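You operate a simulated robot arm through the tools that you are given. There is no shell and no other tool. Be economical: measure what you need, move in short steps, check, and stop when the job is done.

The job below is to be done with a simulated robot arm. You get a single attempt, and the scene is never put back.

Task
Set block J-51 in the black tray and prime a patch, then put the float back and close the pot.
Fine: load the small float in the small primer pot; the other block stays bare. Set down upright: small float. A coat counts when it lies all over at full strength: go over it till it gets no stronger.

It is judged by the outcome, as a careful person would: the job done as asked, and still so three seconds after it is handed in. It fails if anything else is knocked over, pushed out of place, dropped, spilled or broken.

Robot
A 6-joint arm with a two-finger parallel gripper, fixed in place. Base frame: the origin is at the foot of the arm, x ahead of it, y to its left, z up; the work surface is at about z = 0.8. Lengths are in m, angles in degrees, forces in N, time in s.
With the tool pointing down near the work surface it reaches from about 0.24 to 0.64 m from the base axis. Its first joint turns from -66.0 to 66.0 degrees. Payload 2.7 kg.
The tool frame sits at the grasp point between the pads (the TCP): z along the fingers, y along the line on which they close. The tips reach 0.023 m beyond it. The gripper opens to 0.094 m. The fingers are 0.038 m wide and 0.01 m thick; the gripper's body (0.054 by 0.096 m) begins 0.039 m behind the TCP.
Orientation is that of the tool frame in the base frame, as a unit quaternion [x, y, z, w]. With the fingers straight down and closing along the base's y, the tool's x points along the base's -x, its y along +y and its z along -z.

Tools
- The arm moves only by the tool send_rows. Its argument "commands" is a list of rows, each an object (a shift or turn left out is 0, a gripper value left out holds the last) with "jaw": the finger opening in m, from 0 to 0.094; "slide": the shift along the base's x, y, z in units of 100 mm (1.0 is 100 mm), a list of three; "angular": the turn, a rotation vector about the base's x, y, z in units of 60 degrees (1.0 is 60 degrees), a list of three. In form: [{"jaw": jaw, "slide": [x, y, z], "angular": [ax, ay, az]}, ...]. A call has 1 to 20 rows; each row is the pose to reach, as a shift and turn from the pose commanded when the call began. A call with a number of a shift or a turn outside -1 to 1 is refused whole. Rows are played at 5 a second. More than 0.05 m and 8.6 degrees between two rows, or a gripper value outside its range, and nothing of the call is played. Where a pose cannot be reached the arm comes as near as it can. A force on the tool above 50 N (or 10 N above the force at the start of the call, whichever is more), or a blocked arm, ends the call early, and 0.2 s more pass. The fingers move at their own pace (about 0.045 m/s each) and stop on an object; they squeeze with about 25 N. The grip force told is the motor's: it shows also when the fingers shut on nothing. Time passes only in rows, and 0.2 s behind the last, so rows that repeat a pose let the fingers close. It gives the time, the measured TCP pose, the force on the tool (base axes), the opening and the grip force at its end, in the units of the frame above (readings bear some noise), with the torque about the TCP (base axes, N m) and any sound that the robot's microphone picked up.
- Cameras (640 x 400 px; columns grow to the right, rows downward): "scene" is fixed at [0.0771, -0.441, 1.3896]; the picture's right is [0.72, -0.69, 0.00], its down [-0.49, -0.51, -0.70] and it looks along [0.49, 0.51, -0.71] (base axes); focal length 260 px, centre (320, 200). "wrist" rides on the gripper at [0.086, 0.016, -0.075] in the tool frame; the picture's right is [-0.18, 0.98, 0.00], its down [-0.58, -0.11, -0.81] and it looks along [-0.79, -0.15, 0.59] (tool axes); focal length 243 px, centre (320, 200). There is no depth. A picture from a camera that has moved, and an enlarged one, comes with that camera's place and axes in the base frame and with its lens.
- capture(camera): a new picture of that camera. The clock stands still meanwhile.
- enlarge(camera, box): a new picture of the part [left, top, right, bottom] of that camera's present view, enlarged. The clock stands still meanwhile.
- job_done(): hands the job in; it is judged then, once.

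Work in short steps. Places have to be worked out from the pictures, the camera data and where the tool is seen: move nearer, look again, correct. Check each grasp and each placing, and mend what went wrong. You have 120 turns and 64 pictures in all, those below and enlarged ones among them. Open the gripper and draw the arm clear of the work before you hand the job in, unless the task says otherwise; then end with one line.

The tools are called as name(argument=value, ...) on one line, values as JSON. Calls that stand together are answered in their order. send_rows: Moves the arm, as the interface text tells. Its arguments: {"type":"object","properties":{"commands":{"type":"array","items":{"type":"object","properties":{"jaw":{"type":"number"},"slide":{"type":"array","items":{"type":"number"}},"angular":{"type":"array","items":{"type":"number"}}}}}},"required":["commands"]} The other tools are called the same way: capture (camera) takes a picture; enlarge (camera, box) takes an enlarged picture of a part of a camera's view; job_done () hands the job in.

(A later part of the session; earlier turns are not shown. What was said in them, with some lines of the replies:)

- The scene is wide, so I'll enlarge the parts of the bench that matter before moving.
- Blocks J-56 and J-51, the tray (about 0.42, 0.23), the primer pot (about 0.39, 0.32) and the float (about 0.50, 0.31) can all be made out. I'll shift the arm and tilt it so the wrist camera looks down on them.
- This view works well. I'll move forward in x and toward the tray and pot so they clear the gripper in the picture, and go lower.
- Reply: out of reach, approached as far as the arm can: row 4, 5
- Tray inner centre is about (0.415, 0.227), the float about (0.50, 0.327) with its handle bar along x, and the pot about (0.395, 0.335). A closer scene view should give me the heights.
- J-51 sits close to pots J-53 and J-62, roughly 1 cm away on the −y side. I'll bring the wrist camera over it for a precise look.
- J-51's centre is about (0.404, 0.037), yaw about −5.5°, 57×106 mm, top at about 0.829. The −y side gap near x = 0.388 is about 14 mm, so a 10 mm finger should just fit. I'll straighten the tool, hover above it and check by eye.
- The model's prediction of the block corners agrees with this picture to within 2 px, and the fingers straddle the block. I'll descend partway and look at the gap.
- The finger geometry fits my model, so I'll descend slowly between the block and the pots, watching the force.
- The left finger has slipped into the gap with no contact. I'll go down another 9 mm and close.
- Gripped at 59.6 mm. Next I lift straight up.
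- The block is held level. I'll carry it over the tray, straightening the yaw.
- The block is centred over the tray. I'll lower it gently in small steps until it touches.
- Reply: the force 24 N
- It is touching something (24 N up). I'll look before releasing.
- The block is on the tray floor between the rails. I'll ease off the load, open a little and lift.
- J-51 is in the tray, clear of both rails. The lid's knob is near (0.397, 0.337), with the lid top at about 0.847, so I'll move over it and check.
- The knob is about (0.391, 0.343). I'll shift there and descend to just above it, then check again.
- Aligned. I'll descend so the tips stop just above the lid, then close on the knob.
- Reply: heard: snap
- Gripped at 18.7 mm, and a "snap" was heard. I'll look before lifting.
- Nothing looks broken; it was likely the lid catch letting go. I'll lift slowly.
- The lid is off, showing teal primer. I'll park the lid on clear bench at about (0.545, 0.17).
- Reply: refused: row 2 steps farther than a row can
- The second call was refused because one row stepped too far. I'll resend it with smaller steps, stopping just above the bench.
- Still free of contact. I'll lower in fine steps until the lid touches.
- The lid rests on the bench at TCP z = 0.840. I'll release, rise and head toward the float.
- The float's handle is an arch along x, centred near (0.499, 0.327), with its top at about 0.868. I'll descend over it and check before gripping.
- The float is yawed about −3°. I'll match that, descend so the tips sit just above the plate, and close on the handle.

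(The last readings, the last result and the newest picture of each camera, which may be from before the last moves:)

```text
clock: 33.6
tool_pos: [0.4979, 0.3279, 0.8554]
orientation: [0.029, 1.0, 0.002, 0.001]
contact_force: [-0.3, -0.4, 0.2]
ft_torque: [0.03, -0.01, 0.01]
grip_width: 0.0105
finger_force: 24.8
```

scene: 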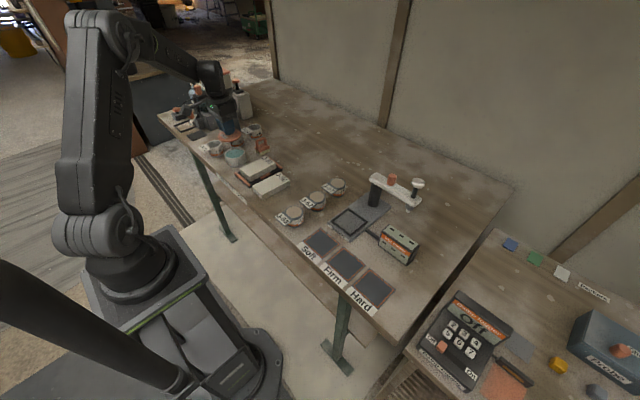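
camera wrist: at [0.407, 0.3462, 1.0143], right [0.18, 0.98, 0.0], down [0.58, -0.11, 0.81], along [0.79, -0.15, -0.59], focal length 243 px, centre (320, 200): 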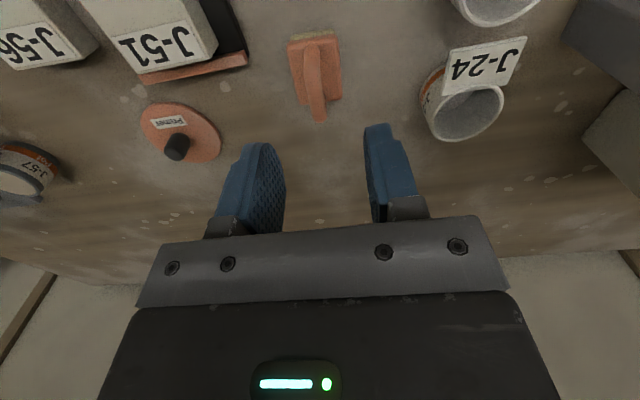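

Handle gripped at 10.5 mm. I'll lift, straighten, and move toward the pot.

send_rows(commands=[{"slide": [0, 0, 0.15]}, {"slide": [0, 0, 0.5]}, {"slide": [0, 0, 0.95]}, {"slide": [-0.4, 0.05, 0.95], "angular": [0, 0, 0.055]}, {"slide": [-0.8, 0.1, 0.95], "angular": [0, 0, 0.055]}, {"slide": [-1.0, 0.15, 0.95], "angular": [0, 0, 0.055]}, {"slide": [-1.0, 0.15, 0.95], "angular": [0, 0, 0.055]}])

capture(camera="wrist")

enlarge(camera="scene", box=[196, 110, 276, 160])

```text
clock: 35.2
tool_pos: [0.3978, 0.3425, 0.9506]
orientation: [0.0, 1.0, 0.002, 0.001]
contact_force: [-0.2, 0.8, -0.4]
ft_torque: [0.0, 0.04, 0.0]
grip_width: 0.0105
finger_force: 25.4
```

```text
24 pictures are left
camera wrist: at [0.3103, 0.3595, 1.0245], right [0.18, 0.98, 0.0], down [0.58, -0.11, 0.81], along [0.79, -0.15, -0.59], focal length 243 px, centre (320, 200)
```

wrist: 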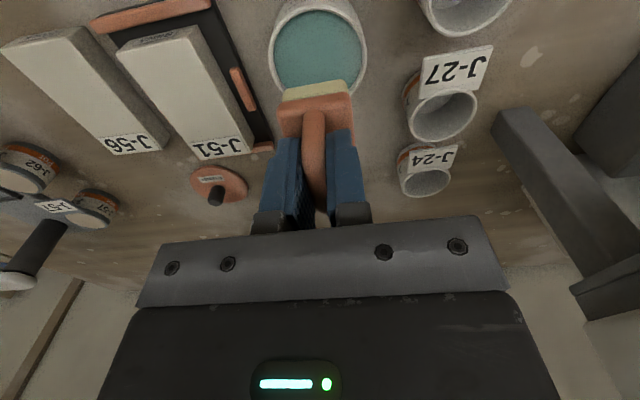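

```text
8.00 times, centred on (236, 135) of scene
camera zoom: at [0.0771, -0.441, 1.3896], right [0.72, -0.69, 0.0], down [-0.49, -0.51, -0.7], along [0.49, 0.51, -0.71], focal length 2080 px, centre (992, 720)
```

zoom: 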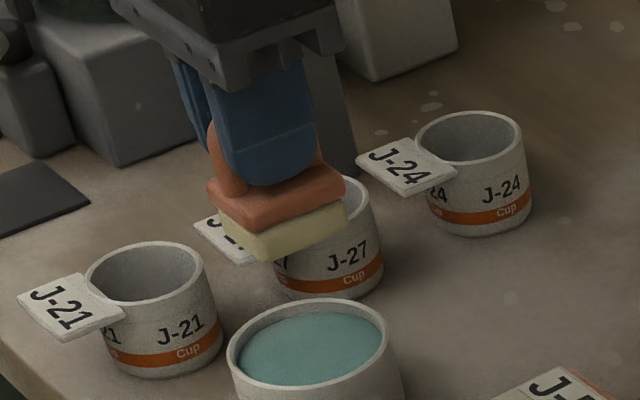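

The pot centre is about (0.391, 0.343), with primer about 1 cm under the rim. I'll centre the float and bring it to just above the rim.

send_rows(commands=[{"slide": [-0.075, 0.015, -0.2]}, {"slide": [-0.075, 0.015, -0.4]}, {"slide": [-0.075, 0.015, -0.48]}, {"slide": [-0.075, 0.015, -0.48]}])

enlarge(camera="scene", box=[196, 115, 276, 165])

enlarge(camera="wrist", box=[200, 40, 440, 190])

```text
clock: 36.2
tool_pos: [0.3898, 0.3443, 0.9028]
orientation: [0.0, 1.0, 0.001, 0.0]
contact_force: [0.5, -0.3, -1.1]
ft_torque: [0.04, -0.02, 0.05]
grip_width: 0.0106
finger_force: 25.0
```

```text
8.00 times, centred on (236, 140) of scene
camera zoom: at [0.0771, -0.441, 1.3896], right [0.72, -0.69, 0.0], down [-0.49, -0.51, -0.7], along [0.49, 0.51, -0.71], focal length 2080 px, centre (992, 680)
```

zoom: 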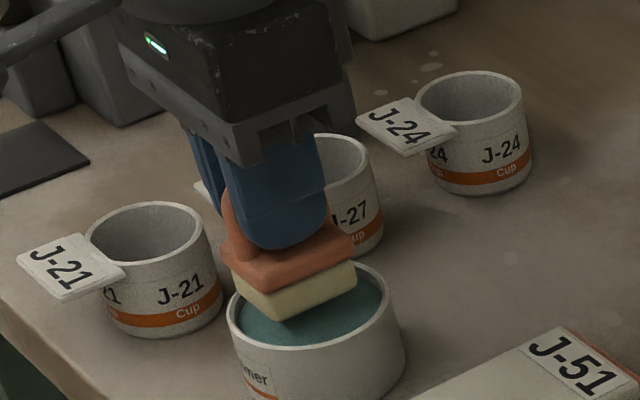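

```text
2.67 times, centred on (320, 115) of wrist
camera zoom: at [0.3032, 0.3603, 0.9764], right [0.18, 0.98, 0.0], down [0.58, -0.11, 0.81], along [0.79, -0.15, -0.59], focal length 647 px, centre (320, 427)
```

zoom: 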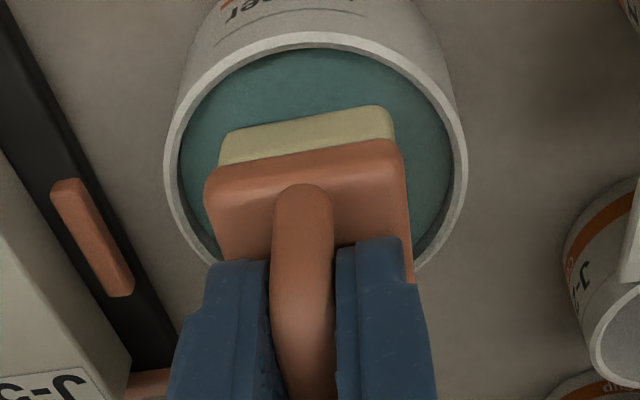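

The sole is centred to within about 2 mm. I'll nudge it, dip in slowly, dwell briefly and lift.

send_rows(commands=[{"slide": [0.015, -0.01, -0.04]}, {"slide": [0.015, -0.01, -0.1]}, {"slide": [0.015, -0.01, -0.16]}, {"slide": [0.015, -0.01, -0.22]}, {"slide": [0.015, -0.01, -0.27]}, {"slide": [0.015, -0.01, -0.27]}])

enlarge(camera="scene", box=[196, 115, 276, 165])

```text
clock: 37.4
tool_pos: [0.3935, 0.3465, 0.8845]
orientation: [-0.001, 1.0, 0.004, 0.005]
contact_force: [0.2, -0.1, 6.0]
ft_torque: [-0.12, 0.12, -0.01]
grip_width: 0.0106
finger_force: 25.5
stopped in row 5: the force on the tool passed its limit (the readings are from after the stop); the commanded pose is now the measured one
```

```text
8.00 times, centred on (236, 140) of scene
camera zoom: at [0.077, -0.4411, 1.3896], right [0.72, -0.69, 0.0], down [-0.49, -0.51, -0.7], along [0.49, 0.51, -0.71], focal length 2080 px, centre (992, 680)
```

zoom: 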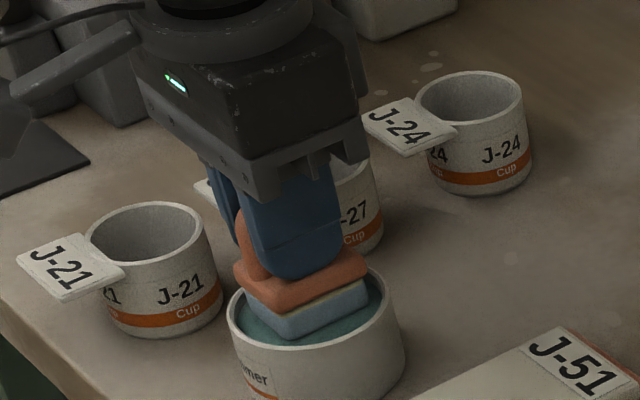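

The sole met the primer surface at about 0.83 and turned teal, so it's loaded. I'll lift gently and let it drain over the pot.

send_rows(commands=[{"slide": [0, -0.02, 0.05]}, {"slide": [0, -0.02, 0.15]}, {"slide": [0, -0.02, 0.3]}, {"slide": [0, -0.02, 0.5]}, {"slide": [0, -0.02, 0.5]}, {"slide": [0, -0.02, 0.5]}, {"slide": [0, -0.02, 0.5]}, {"slide": [0, -0.02, 0.5]}])

capture(camera="wrist")

enlarge(camera="scene", box=[200, 110, 296, 170])

```text
clock: 39.2
tool_pos: [0.3934, 0.3425, 0.9342]
orientation: [-0.001, 1.0, 0.005, 0.005]
contact_force: [0.1, 0.2, -0.7]
ft_torque: [0.02, -0.03, 0.04]
grip_width: 0.0108
finger_force: 25.6
```

```text
19 pictures are left
camera wrist: at [0.3057, 0.3582, 1.008], right [0.18, 0.98, 0.01], down [0.57, -0.11, 0.81], along [0.8, -0.14, -0.59], focal length 243 px, centre (320, 200)
```

wrist: 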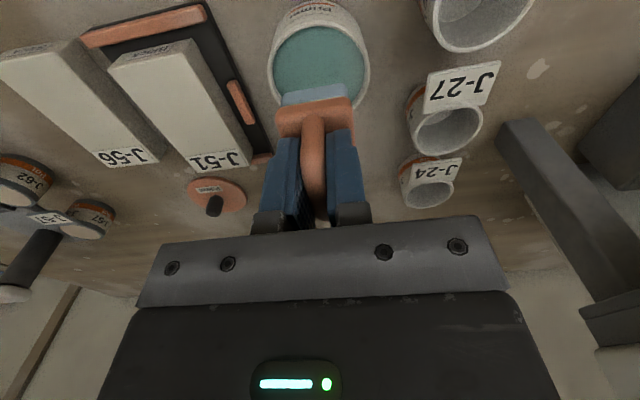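

```text
6.67 times, centred on (248, 140) of scene
camera zoom: at [0.0771, -0.441, 1.3896], right [0.72, -0.69, 0.0], down [-0.49, -0.51, -0.7], along [0.49, 0.51, -0.71], focal length 1734 px, centre (800, 600)
```

zoom: 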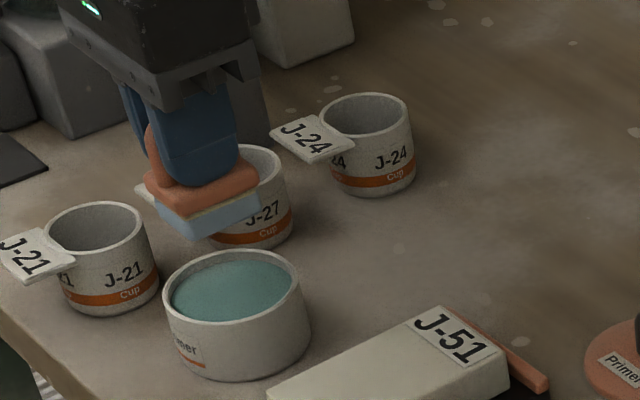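

The sole is loaded. I'll carry it over the −x end of J-51 and come down in fine steps to find contact (expected near TCP z = 0.893).

send_rows(commands=[{"slide": [-0.05, -0.4, 0]}, {"slide": [-0.1, -0.8, 0]}, {"slide": [-0.13, -1.0, 0]}, {"slide": [-0.13, -1.0, 0]}])

send_rows(commands=[{"slide": [0, -0.22, 0]}, {"slide": [0, -0.22, -0.2]}, {"slide": [0, -0.22, -0.34]}, {"slide": [0, -0.22, -0.37]}, {"slide": [0, -0.22, -0.37]}])

enlarge(camera="scene", box=[220, 140, 300, 190])

```text
clock: 40.2
tool_pos: [0.3806, 0.2412, 0.934]
orientation: [-0.001, 1.0, 0.004, 0.004]
contact_force: [0.2, -1.1, -0.1]
ft_torque: [-0.03, 0.0, 0.01]
grip_width: 0.0104
finger_force: 25.6
```

```text
clock: 41.4
tool_pos: [0.3804, 0.2199, 0.8966]
orientation: [-0.001, 1.0, 0.005, 0.005]
contact_force: [0.4, -0.2, -1.7]
ft_torque: [0.03, -0.03, 0.02]
grip_width: 0.0106
finger_force: 25.1
```

```text
8.00 times, centred on (260, 165) of scene
camera zoom: at [0.0771, -0.441, 1.3896], right [0.72, -0.69, 0.0], down [-0.49, -0.51, -0.7], along [0.49, 0.51, -0.71], focal length 2080 px, centre (800, 480)
```

zoom: 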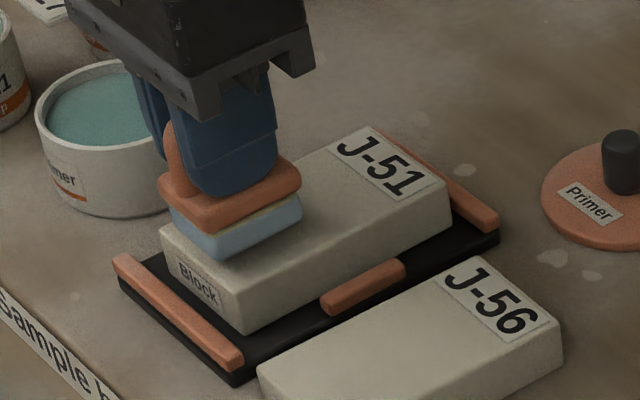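

Scene cues suggest the sole sits a bit further +y and higher than I reckon. I'll verify from the wrist.

enlarge(camera="wrist", box=[200, 40, 440, 190])

```text
2.67 times, centred on (320, 115) of wrist
camera zoom: at [0.2931, 0.2363, 0.9701], right [0.18, 0.98, 0.01], down [0.57, -0.11, 0.81], along [0.8, -0.14, -0.59], focal length 647 px, centre (320, 427)
```

zoom: 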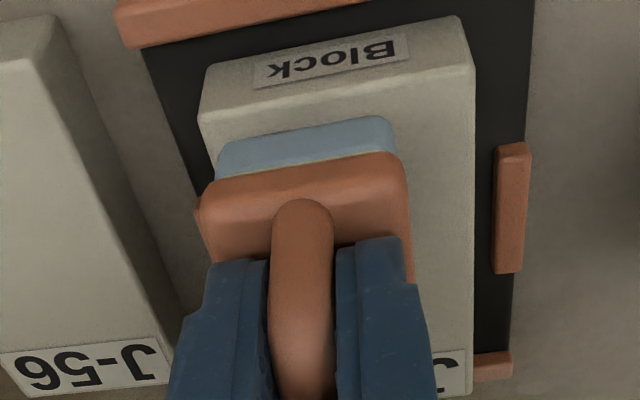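

The wrist view confirms the sole is near the −y edge of the block (block y 0.201–0.256, x from 0.359). I'll shift to the corner and lower in 1.5 mm steps to find contact.

send_rows(commands=[{"slide": [-0.044, -0.03, 0]}, {"slide": [-0.044, -0.03, -0.015]}, {"slide": [-0.044, -0.03, -0.03]}, {"slide": [-0.044, -0.03, -0.03]}])

send_rows(commands=[{"slide": [0, 0, -0.01]}, {"slide": [0, 0, -0.02]}, {"slide": [0, 0, -0.02]}])

```text
clock: 42.4
tool_pos: [0.3766, 0.218, 0.8935]
orientation: [-0.001, 1.0, 0.004, 0.004]
contact_force: [1.2, 0.0, -0.8]
ft_torque: [-0.04, -0.02, 0.01]
grip_width: 0.0105
finger_force: 25.0
```

```text
clock: 43.2
tool_pos: [0.3755, 0.218, 0.8913]
orientation: [0.0, 1.0, 0.004, 0.004]
contact_force: [0.6, 0.2, 0.0]
ft_torque: [-0.01, -0.02, 0.01]
grip_width: 0.0104
finger_force: 25.1
```

send_rows(commands=[{"slide": [0, 0, -0.01]}, {"slide": [0, 0, -0.02]}, {"slide": [0, 0, -0.02]}])

send_rows(commands=[{"slide": [0, 0, -0.01]}, {"slide": [0, 0, -0.01]}])

```text
clock: 44.0
tool_pos: [0.3765, 0.2175, 0.89]
orientation: [-0.001, 1.0, 0.004, 0.004]
contact_force: [0.0, 0.6, -0.4]
ft_torque: [-0.02, 0.01, -0.01]
grip_width: 0.0105
finger_force: 24.8
```

```text
clock: 44.6
tool_pos: [0.3752, 0.2183, 0.8886]
orientation: [0.0, 1.0, 0.005, 0.004]
contact_force: [-1.7, 0.1, -0.5]
ft_torque: [-0.01, -0.03, -0.02]
grip_width: 0.0103
finger_force: 24.8
```

No contact at 0.8886 yet, so I'll keep going in small steps.

send_rows(commands=[{"slide": [0, 0, -0.01]}, {"slide": [0, 0, -0.02]}, {"slide": [0, 0, -0.02]}])

send_rows(commands=[{"slide": [0, 0, -0.01]}, {"slide": [0, 0, -0.02]}, {"slide": [0, 0, -0.02]}])

send_rows(commands=[{"slide": [0, 0, -0.01]}, {"slide": [0, 0, -0.01]}])

```text
clock: 45.4
tool_pos: [0.3758, 0.22, 0.8876]
orientation: [-0.001, 1.0, 0.004, 0.004]
contact_force: [-0.2, -0.4, 0.1]
ft_torque: [0.0, 0.03, 0.05]
grip_width: 0.0103
finger_force: 25.2
```

```text
clock: 46.2
tool_pos: [0.3762, 0.2179, 0.8856]
orientation: [-0.001, 1.0, 0.004, 0.006]
contact_force: [-3.6, -0.9, 13.1]
ft_torque: [-0.21, 0.24, -0.03]
grip_width: 0.0104
finger_force: 25.4
```

```text
clock: 46.8
tool_pos: [0.3775, 0.2171, 0.8845]
orientation: [-0.001, 1.0, 0.005, 0.006]
contact_force: [-5.0, -1.9, 29.0]
ft_torque: [-0.22, 0.36, -0.04]
grip_width: 0.0105
finger_force: 24.5
```

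Contact is at about 0.886. I'll ease off slightly and make the first lane stroke forward and back along the −y side, then look at the coat.

send_rows(commands=[{"slide": [0, 0, 0.012]}, {"slide": [0.08, 0, 0.012]}, {"slide": [0.16, 0, 0.012]}, {"slide": [0.24, 0, 0.012]}, {"slide": [0.32, 0, 0.012]}, {"slide": [0.42, 0, 0.012]}, {"slide": [0.42, 0.07, 0.012]}, {"slide": [0.42, 0.14, 0.012]}, {"slide": [0.42, 0.21, 0.012]}, {"slide": [0.34, 0.21, 0.012]}, {"slide": [0.26, 0.21, 0.012]}, {"slide": [0.18, 0.21, 0.012]}, {"slide": [0.1, 0.21, 0.012]}, {"slide": [0.0, 0.21, 0.012]}, {"slide": [0.0, 0.21, 0.012]}])

enlarge(camera="scene", box=[220, 140, 300, 190])

```text
clock: 50.0
tool_pos: [0.3757, 0.2383, 0.8863]
orientation: [-0.002, 1.0, 0.005, 0.006]
contact_force: [5.3, 1.4, 16.1]
ft_torque: [-0.13, -0.33, 0.06]
grip_width: 0.0104
finger_force: 25.1
```

```text
8.00 times, centred on (260, 165) of scene
camera zoom: at [0.077, -0.4411, 1.3896], right [0.72, -0.69, 0.0], down [-0.49, -0.51, -0.7], along [0.49, 0.51, -0.71], focal length 2080 px, centre (800, 480)
```

zoom: 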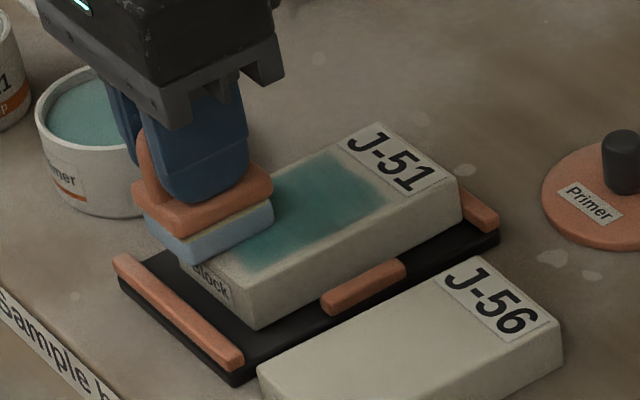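

The teal coat shows but leaves a band along the −y edge. I'll cover that with a lane further to −y, then repeat the middle and lift to look.

send_rows(commands=[{"slide": [-0.04, -0.08, 0]}, {"slide": [-0.04, -0.18, 0]}, {"slide": [-0.04, -0.3, 0]}, {"slide": [0.05, -0.3, 0]}, {"slide": [0.14, -0.3, 0]}, {"slide": [0.23, -0.3, 0]}, {"slide": [0.32, -0.3, 0]}, {"slide": [0.42, -0.3, 0]}, {"slide": [0.32, -0.3, 0]}, {"slide": [0.22, -0.3, 0]}, {"slide": [0.12, -0.3, 0]}, {"slide": [0.02, -0.3, 0]}, {"slide": [-0.06, -0.3, 0]}, {"slide": [-0.06, -0.2, 0]}, {"slide": [-0.06, -0.1, 0]}, {"slide": [-0.06, 0, 0]}, {"slide": [-0.06, 0, 0.1]}, {"slide": [-0.1, 0.3, 0.4]}, {"slide": [-0.1, 0.6, 0.4]}, {"slide": [-0.1, 0.6, 0.4]}])

enlarge(camera="scene", box=[220, 140, 300, 190])

```text
clock: 54.2
tool_pos: [0.3667, 0.2985, 0.9257]
orientation: [-0.001, 1.0, 0.003, 0.004]
contact_force: [-0.6, 0.6, -1.1]
ft_torque: [0.02, -0.01, -0.03]
grip_width: 0.0105
finger_force: 24.7
```

```text
8.00 times, centred on (260, 165) of scene
camera zoom: at [0.0771, -0.441, 1.3896], right [0.72, -0.69, 0.0], down [-0.49, -0.51, -0.7], along [0.49, 0.51, -0.71], focal length 2080 px, centre (800, 480)
```

zoom: 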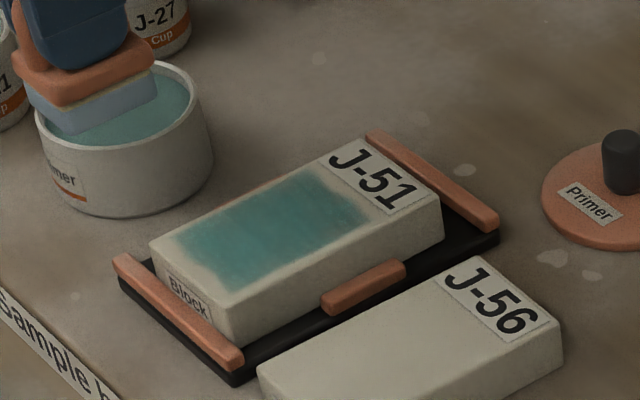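

The coat now covers most of the face. I'll zoom in on strength and edges.

enlarge(camera="scene", box=[236, 158, 276, 183])

```text
16.00 times, centred on (256, 170) of scene
camera zoom: at [0.0771, -0.441, 1.3896], right [0.72, -0.69, 0.0], down [-0.49, -0.51, -0.7], along [0.49, 0.51, -0.71], focal length 4161 px, centre (1344, 672)
```

zoom: 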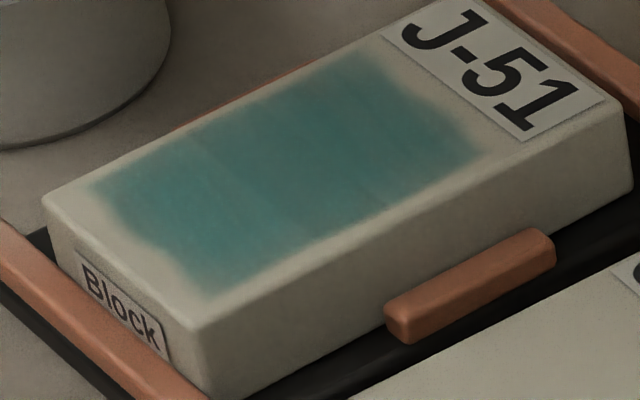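

The edges are feathered and the strength is nearly even. I'll reload once, then go over a slightly larger area; first back over the pot and a light dip.

send_rows(commands=[{"slide": [0.13, 0.22, 0.05]}, {"slide": [0.265, 0.445, 0.05]}, {"slide": [0.265, 0.445, 0.05]}, {"slide": [0.265, 0.445, -0.15]}, {"slide": [0.265, 0.445, -0.3]}, {"slide": [0.265, 0.445, -0.37]}, {"slide": [0.265, 0.445, -0.405]}, {"slide": [0.265, 0.445, -0.42]}, {"slide": [0.265, 0.445, -0.42]}])

```text
clock: 56.2
tool_pos: [0.3929, 0.3437, 0.8848]
orientation: [-0.001, 1.0, 0.006, 0.005]
contact_force: [-3.5, -1.3, 17.2]
ft_torque: [-0.24, 0.54, -0.04]
grip_width: 0.0107
finger_force: 25.3
```

Loaded again with light contact. I'll lift, drain, and return over the block.

send_rows(commands=[{"slide": [0, 0, 0.1]}, {"slide": [0, 0, 0.3]}, {"slide": [0, 0, 0.45]}, {"slide": [0, 0, 0.45]}, {"slide": [0, 0, 0.45]}, {"slide": [-0.05, -0.3, 0.45]}, {"slide": [-0.1, -0.6, 0.45]}, {"slide": [-0.15, -0.97, 0.45]}, {"slide": [-0.15, -0.97, 0.45]}])

send_rows(commands=[{"slide": [0, 0, -0.2]}, {"slide": [0, 0, -0.38]}, {"slide": [0, 0, -0.42]}, {"slide": [0, 0, -0.44]}, {"slide": [0, 0, -0.44]}])

```text
clock: 58.2
tool_pos: [0.3775, 0.2458, 0.9289]
orientation: [-0.002, 1.0, 0.005, 0.003]
contact_force: [0.2, 0.0, -0.6]
ft_torque: [-0.01, 0.0, -0.01]
grip_width: 0.0104
finger_force: 25.3
```

```text
clock: 59.4
tool_pos: [0.377, 0.247, 0.8864]
orientation: [-0.001, 1.0, 0.005, 0.005]
contact_force: [-5.4, 0.3, 18.7]
ft_torque: [-0.24, 0.53, -0.05]
grip_width: 0.0108
finger_force: 25.1
```

About 19 N, which is fine. Now a wider serpentine pass over the face.

send_rows(commands=[{"slide": [-0.15, 0, 0.003]}, {"slide": [-0.02, 0, 0.003]}, {"slide": [0.11, 0, 0.003]}, {"slide": [0.24, 0, 0.003]}, {"slide": [0.37, 0, 0.003]}, {"slide": [0.5, 0, 0.003]}, {"slide": [0.5, -0.11, 0.003]}, {"slide": [0.37, -0.11, 0.003]}, {"slide": [0.24, -0.11, 0.003]}, {"slide": [0.11, -0.11, 0.003]}, {"slide": [-0.02, -0.11, 0.003]}, {"slide": [-0.15, -0.11, 0.003]}, {"slide": [-0.15, -0.22, 0.003]}, {"slide": [-0.02, -0.22, 0.003]}, {"slide": [0.11, -0.22, 0.003]}, {"slide": [0.24, -0.22, 0.003]}, {"slide": [0.37, -0.22, 0.003]}, {"slide": [0.5, -0.22, 0.003]}, {"slide": [0.5, -0.33, 0.003]}])

send_rows(commands=[{"slide": [-0.13, 0, 0]}, {"slide": [-0.26, 0, 0]}, {"slide": [-0.39, 0, 0]}, {"slide": [-0.52, 0, 0]}, {"slide": [-0.65, 0, 0]}, {"slide": [-0.65, -0.1, 0]}, {"slide": [-0.52, -0.1, 0]}, {"slide": [-0.39, -0.1, 0]}, {"slide": [-0.26, -0.1, 0]}, {"slide": [-0.13, -0.1, 0]}, {"slide": [0, -0.1, 0]}, {"slide": [0, 0.1, 0]}, {"slide": [-0.13, 0.3, 0]}, {"slide": [-0.2, 0.33, 0.1]}, {"slide": [-0.3, 0.5, 0.45]}, {"slide": [-0.5, 0.8, 0.45]}, {"slide": [-0.5, 0.95, 0.45]}, {"slide": [-0.5, 0.95, 0.45]}])

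enlarge(camera="scene", box=[228, 150, 284, 185])

```text
clock: 63.4
tool_pos: [0.4288, 0.2138, 0.8866]
orientation: [-0.003, 1.0, 0.006, 0.008]
contact_force: [2.1, 8.9, 22.0]
ft_torque: [0.21, 0.27, -0.15]
grip_width: 0.0106
finger_force: 25.5
```

```text
clock: 67.2
tool_pos: [0.3772, 0.3079, 0.929]
orientation: [-0.001, 1.0, 0.004, 0.005]
contact_force: [0.0, -0.5, -0.7]
ft_torque: [-0.01, -0.03, 0.02]
grip_width: 0.0106
finger_force: 25.2
```

```text
11.43 times, centred on (256, 168) of scene
camera zoom: at [0.0771, -0.441, 1.3896], right [0.72, -0.69, 0.0], down [-0.49, -0.51, -0.7], along [0.49, 0.51, -0.71], focal length 2972 px, centre (1051, 571)
```

zoom: 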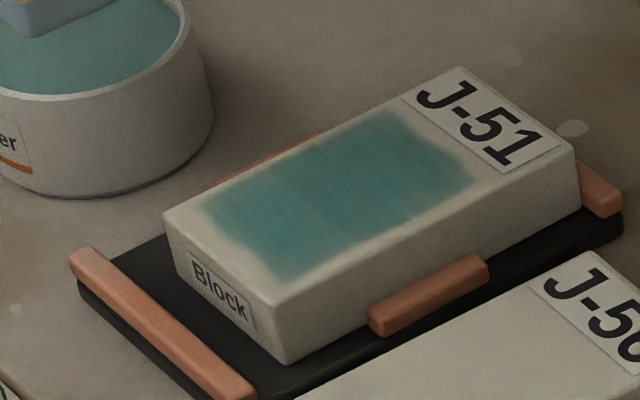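

The coated patch keeps the same outline, so the patch is bounded and covered. I'll reload and make one more full pass to check whether it gets any stronger.

send_rows(commands=[{"slide": [0.08, 0.18, 0.02]}, {"slide": [0.16, 0.355, 0.02]}, {"slide": [0.16, 0.355, -0.1]}, {"slide": [0.16, 0.355, -0.3]}, {"slide": [0.16, 0.355, -0.4]}, {"slide": [0.16, 0.355, -0.435]}, {"slide": [0.16, 0.355, -0.445]}, {"slide": [0.16, 0.355, -0.445]}, {"slide": [0.16, 0.355, -0.3]}, {"slide": [0.16, 0.355, -0.1]}, {"slide": [0.16, 0.355, 0.0]}, {"slide": [0.16, 0.355, 0.0]}, {"slide": [0.16, 0.355, 0.0]}, {"slide": [0.12, 0.0, 0.0]}, {"slide": [0.08, -0.3, 0.0]}, {"slide": [0.05, -0.62, 0.0]}, {"slide": [0.05, -0.62, 0.0]}])

send_rows(commands=[{"slide": [0, 0, -0.2]}, {"slide": [0, 0, -0.38]}, {"slide": [0, 0, -0.42]}, {"slide": [0, 0, -0.437]}, {"slide": [0, 0, -0.437]}])

```text
clock: 70.8
tool_pos: [0.382, 0.2455, 0.9297]
orientation: [-0.002, 1.0, 0.005, 0.005]
contact_force: [0.2, 0.8, 0.0]
ft_torque: [-0.01, 0.01, -0.01]
grip_width: 0.0101
finger_force: 24.8
```

```text
clock: 72.0
tool_pos: [0.384, 0.2461, 0.8863]
orientation: [-0.001, 1.0, 0.004, 0.004]
contact_force: [-1.7, -0.5, 5.6]
ft_torque: [-0.07, 0.12, -0.01]
grip_width: 0.0105
finger_force: 25.0
```

send_rows(commands=[{"slide": [-0.1, 0, -0.004]}, {"slide": [-0.18, 0, -0.004]}, {"slide": [-0.06, 0, -0.004]}, {"slide": [0.06, 0, -0.004]}, {"slide": [0.19, 0, -0.004]}, {"slide": [0.32, 0, -0.004]}, {"slide": [0.43, 0, -0.004]}, {"slide": [0.43, -0.12, -0.004]}, {"slide": [0.31, -0.12, -0.004]}, {"slide": [0.19, -0.12, -0.004]}, {"slide": [0.06, -0.12, -0.004]}, {"slide": [-0.06, -0.12, -0.004]}, {"slide": [-0.18, -0.12, -0.004]}, {"slide": [-0.18, -0.24, -0.004]}, {"slide": [-0.06, -0.24, -0.004]}, {"slide": [0.06, -0.24, -0.004]}, {"slide": [0.19, -0.24, -0.004]}, {"slide": [0.31, -0.24, -0.004]}, {"slide": [0.43, -0.24, -0.004]}, {"slide": [0.43, -0.35, -0.004]}])

send_rows(commands=[{"slide": [-0.12, 0, 0]}, {"slide": [-0.24, 0, 0]}, {"slide": [-0.36, 0, 0]}, {"slide": [-0.48, 0, 0]}, {"slide": [-0.6, 0, 0]}, {"slide": [-0.6, 0.1, 0]}, {"slide": [-0.48, 0.1, 0]}, {"slide": [-0.36, 0.1, 0]}, {"slide": [-0.24, 0.1, 0]}, {"slide": [-0.12, 0.1, 0]}, {"slide": [-0.12, 0.25, 0]}, {"slide": [-0.24, 0.25, 0]}, {"slide": [-0.36, 0.25, 0]}, {"slide": [-0.36, 0.25, 0.1]}, {"slide": [-0.4, 0.5, 0.45]}, {"slide": [-0.5, 0.8, 0.45]}, {"slide": [-0.5, 0.97, 0.45]}, {"slide": [-0.5, 0.97, 0.45]}])

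enlarge(camera="scene", box=[228, 150, 284, 185])

```text
clock: 76.2
tool_pos: [0.4268, 0.2106, 0.886]
orientation: [-0.001, 1.0, 0.006, 0.007]
contact_force: [1.7, 5.4, 13.9]
ft_torque: [0.17, 0.21, -0.09]
grip_width: 0.0106
finger_force: 25.2
```

```text
clock: 80.0
tool_pos: [0.3756, 0.3083, 0.9295]
orientation: [-0.001, 1.0, 0.005, 0.005]
contact_force: [-0.3, -0.3, -0.8]
ft_torque: [0.01, -0.02, -0.02]
grip_width: 0.0106
finger_force: 25.0
```

```text
11.43 times, centred on (256, 168) of scene
camera zoom: at [0.0771, -0.441, 1.3896], right [0.72, -0.69, 0.0], down [-0.49, -0.51, -0.7], along [0.49, 0.51, -0.71], focal length 2972 px, centre (1051, 571)
```

zoom: 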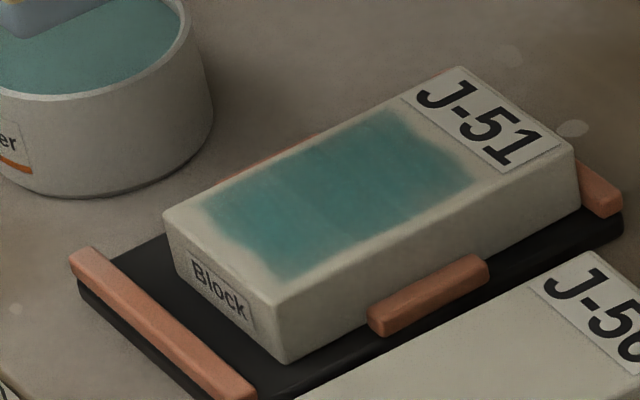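

No stronger than before, so the coat is at full strength. I'll carry the float back to its original place at (0.498, 0.3275).

send_rows(commands=[{"slide": [0.3, 0.05, 0.1]}, {"slide": [0.65, 0.1, 0.1]}, {"slide": [1.0, 0.15, 0.1], "angular": [0, 0, -0.03]}, {"slide": [1.0, 0.19, 0.1], "angular": [0, 0, -0.055]}])

send_rows(commands=[{"slide": [0.224, 0, 0]}, {"slide": [0.224, 0, -0.3]}, {"slide": [0.224, 0, -0.6]}, {"slide": [0.224, 0, -0.75]}, {"slide": [0.224, 0, -0.75]}])

enlarge(camera="scene", box=[220, 115, 300, 165])

```text
clock: 81.0
tool_pos: [0.4756, 0.3274, 0.9405]
orientation: [0.029, 1.0, 0.004, 0.004]
contact_force: [0.5, 0.1, -1.0]
ft_torque: [0.02, 0.01, -0.03]
grip_width: 0.0105
finger_force: 24.9
```

```text
clock: 82.2
tool_pos: [0.4996, 0.327, 0.8645]
orientation: [0.027, 1.0, 0.004, 0.004]
contact_force: [-0.6, -0.7, -0.8]
ft_torque: [0.0, 0.03, 0.01]
grip_width: 0.0102
finger_force: 24.9
```

```text
8.00 times, centred on (260, 140) of scene
camera zoom: at [0.0771, -0.441, 1.3896], right [0.72, -0.69, 0.0], down [-0.49, -0.51, -0.7], along [0.49, 0.51, -0.71], focal length 2080 px, centre (800, 680)
```

zoom: 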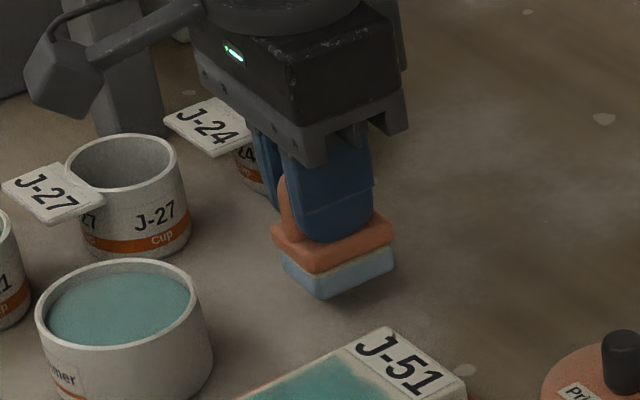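

It hovers over its old spot. I'll lower gently until it touches.

send_rows(commands=[{"slide": [0, 0, -0.04]}, {"slide": [0, 0, -0.08]}, {"slide": [0, 0, -0.08]}])

send_rows(commands=[{"slide": [0, 0, -0.02]}, {"slide": [0, 0, -0.03]}, {"slide": [0, 0, -0.03]}])

```text
clock: 83.0
tool_pos: [0.4985, 0.3262, 0.857]
orientation: [0.028, 1.0, 0.005, 0.005]
contact_force: [0.0, -0.4, -0.1]
ft_torque: [-0.02, 0.02, -0.01]
grip_width: 0.0107
finger_force: 25.3
```

```text
clock: 83.8
tool_pos: [0.4971, 0.3265, 0.855]
orientation: [0.028, 1.0, 0.005, 0.005]
contact_force: [-0.3, -0.7, -0.2]
ft_torque: [0.01, -0.02, 0.0]
grip_width: 0.0103
finger_force: 25.1
```

send_rows(commands=[{"slide": [0, 0, -0.02]}, {"slide": [0, 0, -0.03]}, {"slide": [0, 0, -0.03]}])

send_rows(commands=[{"slide": [0, 0, -0.01]}, {"slide": [0, 0, -0.01]}])

```text
clock: 84.6
tool_pos: [0.4977, 0.3266, 0.8513]
orientation: [0.028, 1.0, 0.004, 0.004]
contact_force: [-1.4, -0.5, -0.2]
ft_torque: [0.01, 0.01, -0.03]
grip_width: 0.0103
finger_force: 25.1
```

```text
clock: 85.2
tool_pos: [0.4974, 0.3271, 0.8509]
orientation: [0.028, 1.0, 0.004, 0.006]
contact_force: [-1.7, -0.8, 7.3]
ft_torque: [-0.16, 0.22, 0.03]
grip_width: 0.0106
finger_force: 24.7
```

Touching at 7 N. I'll release, let it settle, rise straight up and check.

send_rows(commands=[{"jaw": 0.02}, {"jaw": 0.035}, {"jaw": 0.04}, {"slide": [0, 0, 0.1]}, {"slide": [0, 0, 0.4]}, {"slide": [0, 0, 0.8]}, {"slide": [0, 0, 0.9]}, {"slide": [0, 0, 0.9]}])

enlarge(camera="scene", box=[210, 115, 322, 185])

```text
clock: 87.0
tool_pos: [0.4982, 0.3269, 0.9408]
orientation: [0.028, 1.0, 0.005, 0.005]
contact_force: [-0.8, -0.5, 0.2]
ft_torque: [0.02, -0.03, 0.0]
grip_width: 0.04
finger_force: 0.2
```

```text
5.71 times, centred on (266, 150) of scene
camera zoom: at [0.0771, -0.441, 1.3896], right [0.72, -0.69, 0.0], down [-0.49, -0.51, -0.7], along [0.49, 0.51, -0.71], focal length 1486 px, centre (629, 486)
```

zoom: 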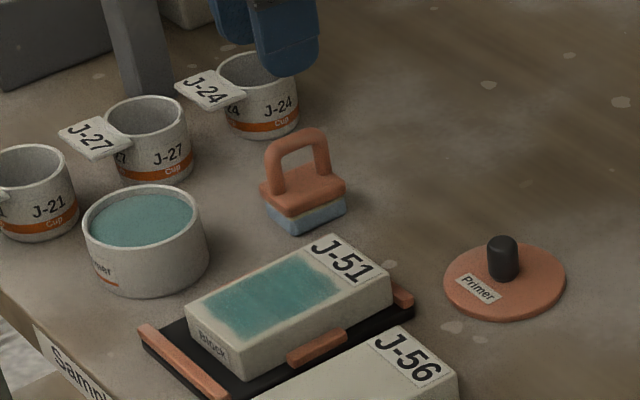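

The float stands upright in its old place. Next I return to the lid to close the pot.

send_rows(commands=[{"slide": [0.1, -0.35, 0], "angular": [0, 0, 0.055], "jaw": 0.05}, {"slide": [0.2, -0.7, 0], "angular": [0, 0, 0.055]}, {"slide": [0.3, -1.0, 0], "angular": [0, 0, 0.055]}, {"slide": [0.3, -1.0, 0], "angular": [0, 0, 0.055]}])

send_rows(commands=[{"slide": [0.08, -0.3, 0]}, {"slide": [0.165, -0.58, 0]}, {"slide": [0.165, -0.58, -0.3]}, {"slide": [0.165, -0.58, -0.6]}, {"slide": [0.165, -0.58, -0.6]}])

enlarge(camera="wrist", box=[160, 30, 480, 230])

```text
clock: 88.0
tool_pos: [0.5286, 0.2262, 0.9401]
orientation: [-0.001, 1.0, 0.004, 0.005]
contact_force: [0.3, 1.1, 1.4]
ft_torque: [-0.03, -0.02, -0.01]
grip_width: 0.0499
finger_force: 0.0
```

```text
clock: 89.2
tool_pos: [0.5455, 0.1679, 0.8823]
orientation: [0.0, 1.0, 0.004, 0.005]
contact_force: [-0.2, -0.1, -0.6]
ft_torque: [0.0, -0.04, 0.0]
grip_width: 0.05
finger_force: 0.1
```

```text
2.00 times, centred on (320, 130) of wrist
camera zoom: at [0.4574, 0.1854, 0.9546], right [0.18, 0.98, 0.01], down [0.57, -0.11, 0.81], along [0.8, -0.14, -0.59], focal length 485 px, centre (320, 340)
```

zoom: 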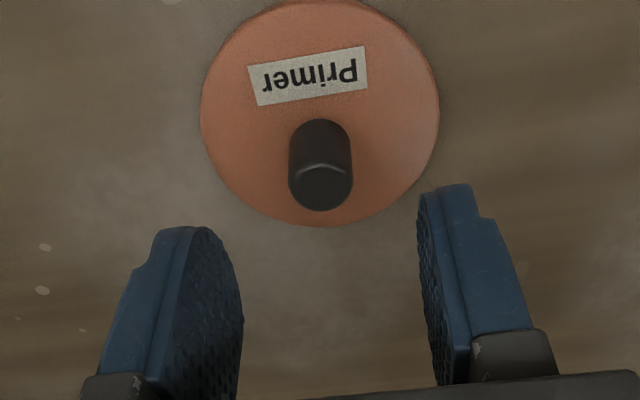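

The knob is aligned between the fingers. I'll descend to 0.841 and grip.

send_rows(commands=[{"slide": [0, 0, -0.15]}, {"slide": [0, 0, -0.3]}, {"slide": [0, 0, -0.41]}, {"slide": [0, 0, -0.41]}, {"slide": [0, 0, -0.41], "jaw": 0.03}, {"slide": [0, 0, -0.41], "jaw": 0.01}, {"slide": [0, 0, -0.41], "jaw": 0.01}, {"slide": [0, 0, -0.41], "jaw": 0.01}])

send_rows(commands=[{"slide": [0, 0, 0.1]}, {"slide": [0, 0, 0.5]}, {"slide": [0, 0, 0.95]}, {"slide": [-0.3, 0.2, 0.95]}, {"slide": [-0.6, 0.5, 0.95]}, {"slide": [-0.9, 0.8, 0.95]}, {"slide": [-1.0, 1.0, 0.95]}, {"slide": [-1.0, 1.0, 0.95]}])

```text
clock: 91.0
tool_pos: [0.5448, 0.1696, 0.8393]
orientation: [-0.001, 1.0, 0.005, 0.004]
contact_force: [0.3, -0.4, 1.1]
ft_torque: [-0.03, 0.0, 0.0]
grip_width: 0.0185
finger_force: 24.9
```

```text
clock: 92.8
tool_pos: [0.4445, 0.2689, 0.934]
orientation: [-0.001, 1.0, 0.004, 0.004]
contact_force: [0.4, 0.5, 0.5]
ft_torque: [0.02, -0.01, -0.01]
grip_width: 0.0183
finger_force: 24.2
```

The lid is held. I'll move it over the pot, to the pose where I took it off (0.391, 0.342).

send_rows(commands=[{"slide": [-0.2, 0.25, 0]}, {"slide": [-0.4, 0.5, 0]}, {"slide": [-0.535, 0.733, 0]}, {"slide": [-0.535, 0.733, -0.2]}, {"slide": [-0.535, 0.733, -0.4]}, {"slide": [-0.535, 0.733, -0.47]}, {"slide": [-0.535, 0.733, -0.47]}])

enlarge(camera="scene", box=[196, 120, 276, 170])

enlarge(camera="wrist", box=[200, 30, 440, 180])

```text
clock: 94.4
tool_pos: [0.391, 0.3411, 0.8871]
orientation: [-0.001, 1.0, 0.003, 0.004]
contact_force: [-0.4, 0.4, -0.6]
ft_torque: [-0.01, -0.01, 0.0]
grip_width: 0.0183
finger_force: 24.3
```

```text
8.00 times, centred on (236, 145) of scene
camera zoom: at [0.0771, -0.441, 1.3896], right [0.72, -0.69, 0.0], down [-0.49, -0.51, -0.7], along [0.49, 0.51, -0.71], focal length 2080 px, centre (992, 640)
```

zoom: 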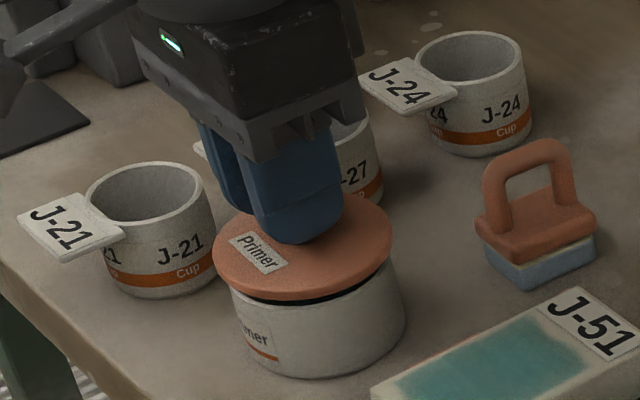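

```text
2.67 times, centred on (320, 105) of wrist
camera zoom: at [0.3035, 0.3576, 0.9607], right [0.18, 0.98, 0.01], down [0.57, -0.11, 0.81], along [0.8, -0.14, -0.59], focal length 647 px, centre (320, 453)
```

zoom: 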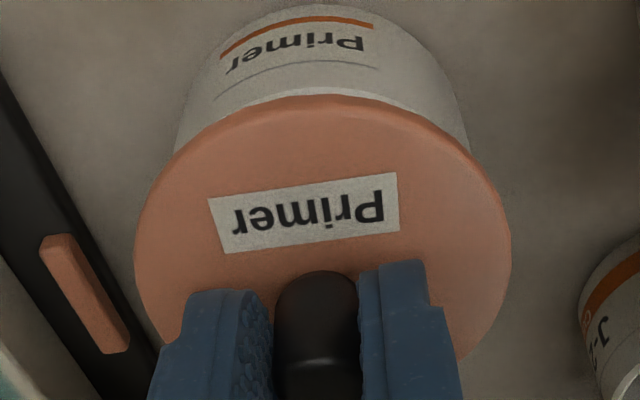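

The lid is aligned over the rim. I'll lower until it seats.

send_rows(commands=[{"slide": [0, 0.005, -0.03]}, {"slide": [0, 0.005, -0.06]}, {"slide": [0, 0.005, -0.075]}, {"slide": [0, 0.005, -0.075]}])

send_rows(commands=[{"slide": [0, 0, -0.01]}, {"slide": [0, 0, -0.015]}, {"slide": [0, 0, -0.015]}])

```text
clock: 95.4
tool_pos: [0.3904, 0.3419, 0.8805]
orientation: [-0.001, 1.0, 0.005, 0.005]
contact_force: [-4.8, -4.2, 8.6]
ft_torque: [-0.33, 0.16, 0.02]
grip_width: 0.0181
finger_force: 25.6
heard: snap
```

```text
clock: 96.2
tool_pos: [0.3923, 0.343, 0.8802]
orientation: [0.0, 1.0, 0.004, 0.005]
contact_force: [-11.0, -11.0, 30.9]
ft_torque: [-0.64, 0.13, -0.09]
grip_width: 0.0181
finger_force: 24.9
```

The snap says the lid has seated. I'll relax, release, rise and draw clear, then check.

send_rows(commands=[{"slide": [0, 0, 0.015]}, {"slide": [0, 0, 0.015], "jaw": 0.03}, {"slide": [0, 0, 0.015], "jaw": 0.05}, {"slide": [0, 0, 0.015], "jaw": 0.05}, {"slide": [0, 0, 0.2]}, {"slide": [0, 0, 0.6]}, {"slide": [0, 0, 1.0]}, {"slide": [-0.3, -0.3, 1.0]}, {"slide": [-0.6, -0.6, 1.0]}, {"slide": [-0.8, -0.9, 1.0]}, {"slide": [-0.8, -0.9, 1.0]}])

enlarge(camera="scene", box=[196, 115, 308, 185])

capture(camera="wrist")

```text
clock: 98.6
tool_pos: [0.3116, 0.253, 0.9787]
orientation: [-0.001, 1.0, 0.004, 0.004]
contact_force: [0.4, 0.0, 0.4]
ft_torque: [0.02, 0.0, -0.01]
grip_width: 0.0501
finger_force: 0.0
```

```text
5.71 times, centred on (252, 150) of scene
camera zoom: at [0.0771, -0.441, 1.3896], right [0.72, -0.69, 0.0], down [-0.49, -0.51, -0.7], along [0.49, 0.51, -0.71], focal length 1486 px, centre (709, 486)
```

zoom: 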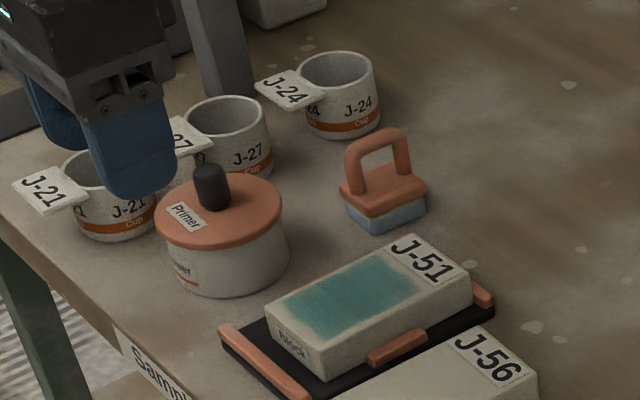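

```text
4 pictures are left
camera wrist: at [0.2233, 0.2686, 1.0523], right [0.18, 0.98, 0.01], down [0.57, -0.11, 0.81], along [0.8, -0.14, -0.59], focal length 243 px, centre (320, 200)
```

wrist: 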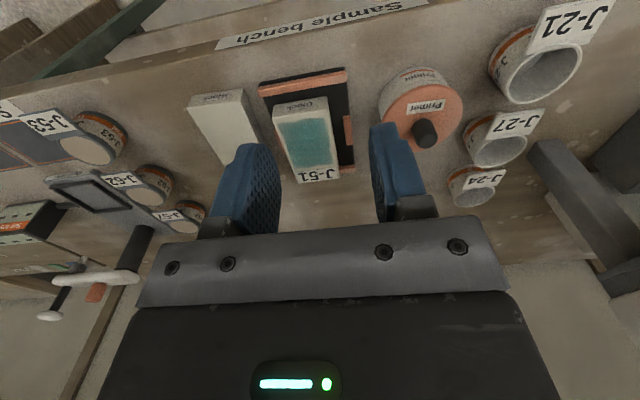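

The lid is on, the float is upright, and J-51 sits primed in the tray. One last close look at the coat and how the block sits.

enlarge(camera="wrist", box=[256, 60, 384, 200])

```text
2.86 times, centred on (320, 130) of wrist
camera zoom: at [0.2233, 0.2686, 1.0523], right [0.18, 0.98, 0.01], down [0.57, -0.11, 0.81], along [0.8, -0.14, -0.59], focal length 693 px, centre (320, 400)
```

zoom: 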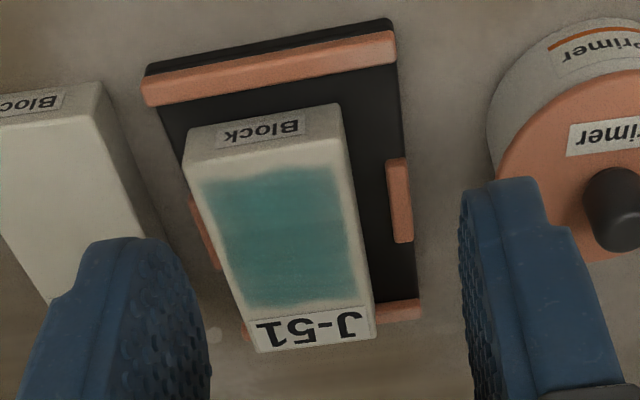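

The block lies flat inside the tray, the coat is even over the patch, and the arm is clear. I'm handing in.

job_done()

```text
The job is handed in.
```

J-51 is in the black tray with an evenly primed patch, J-56 is still bare, the small float stands upright back in its place, and the primer pot's lid is snapped shut.
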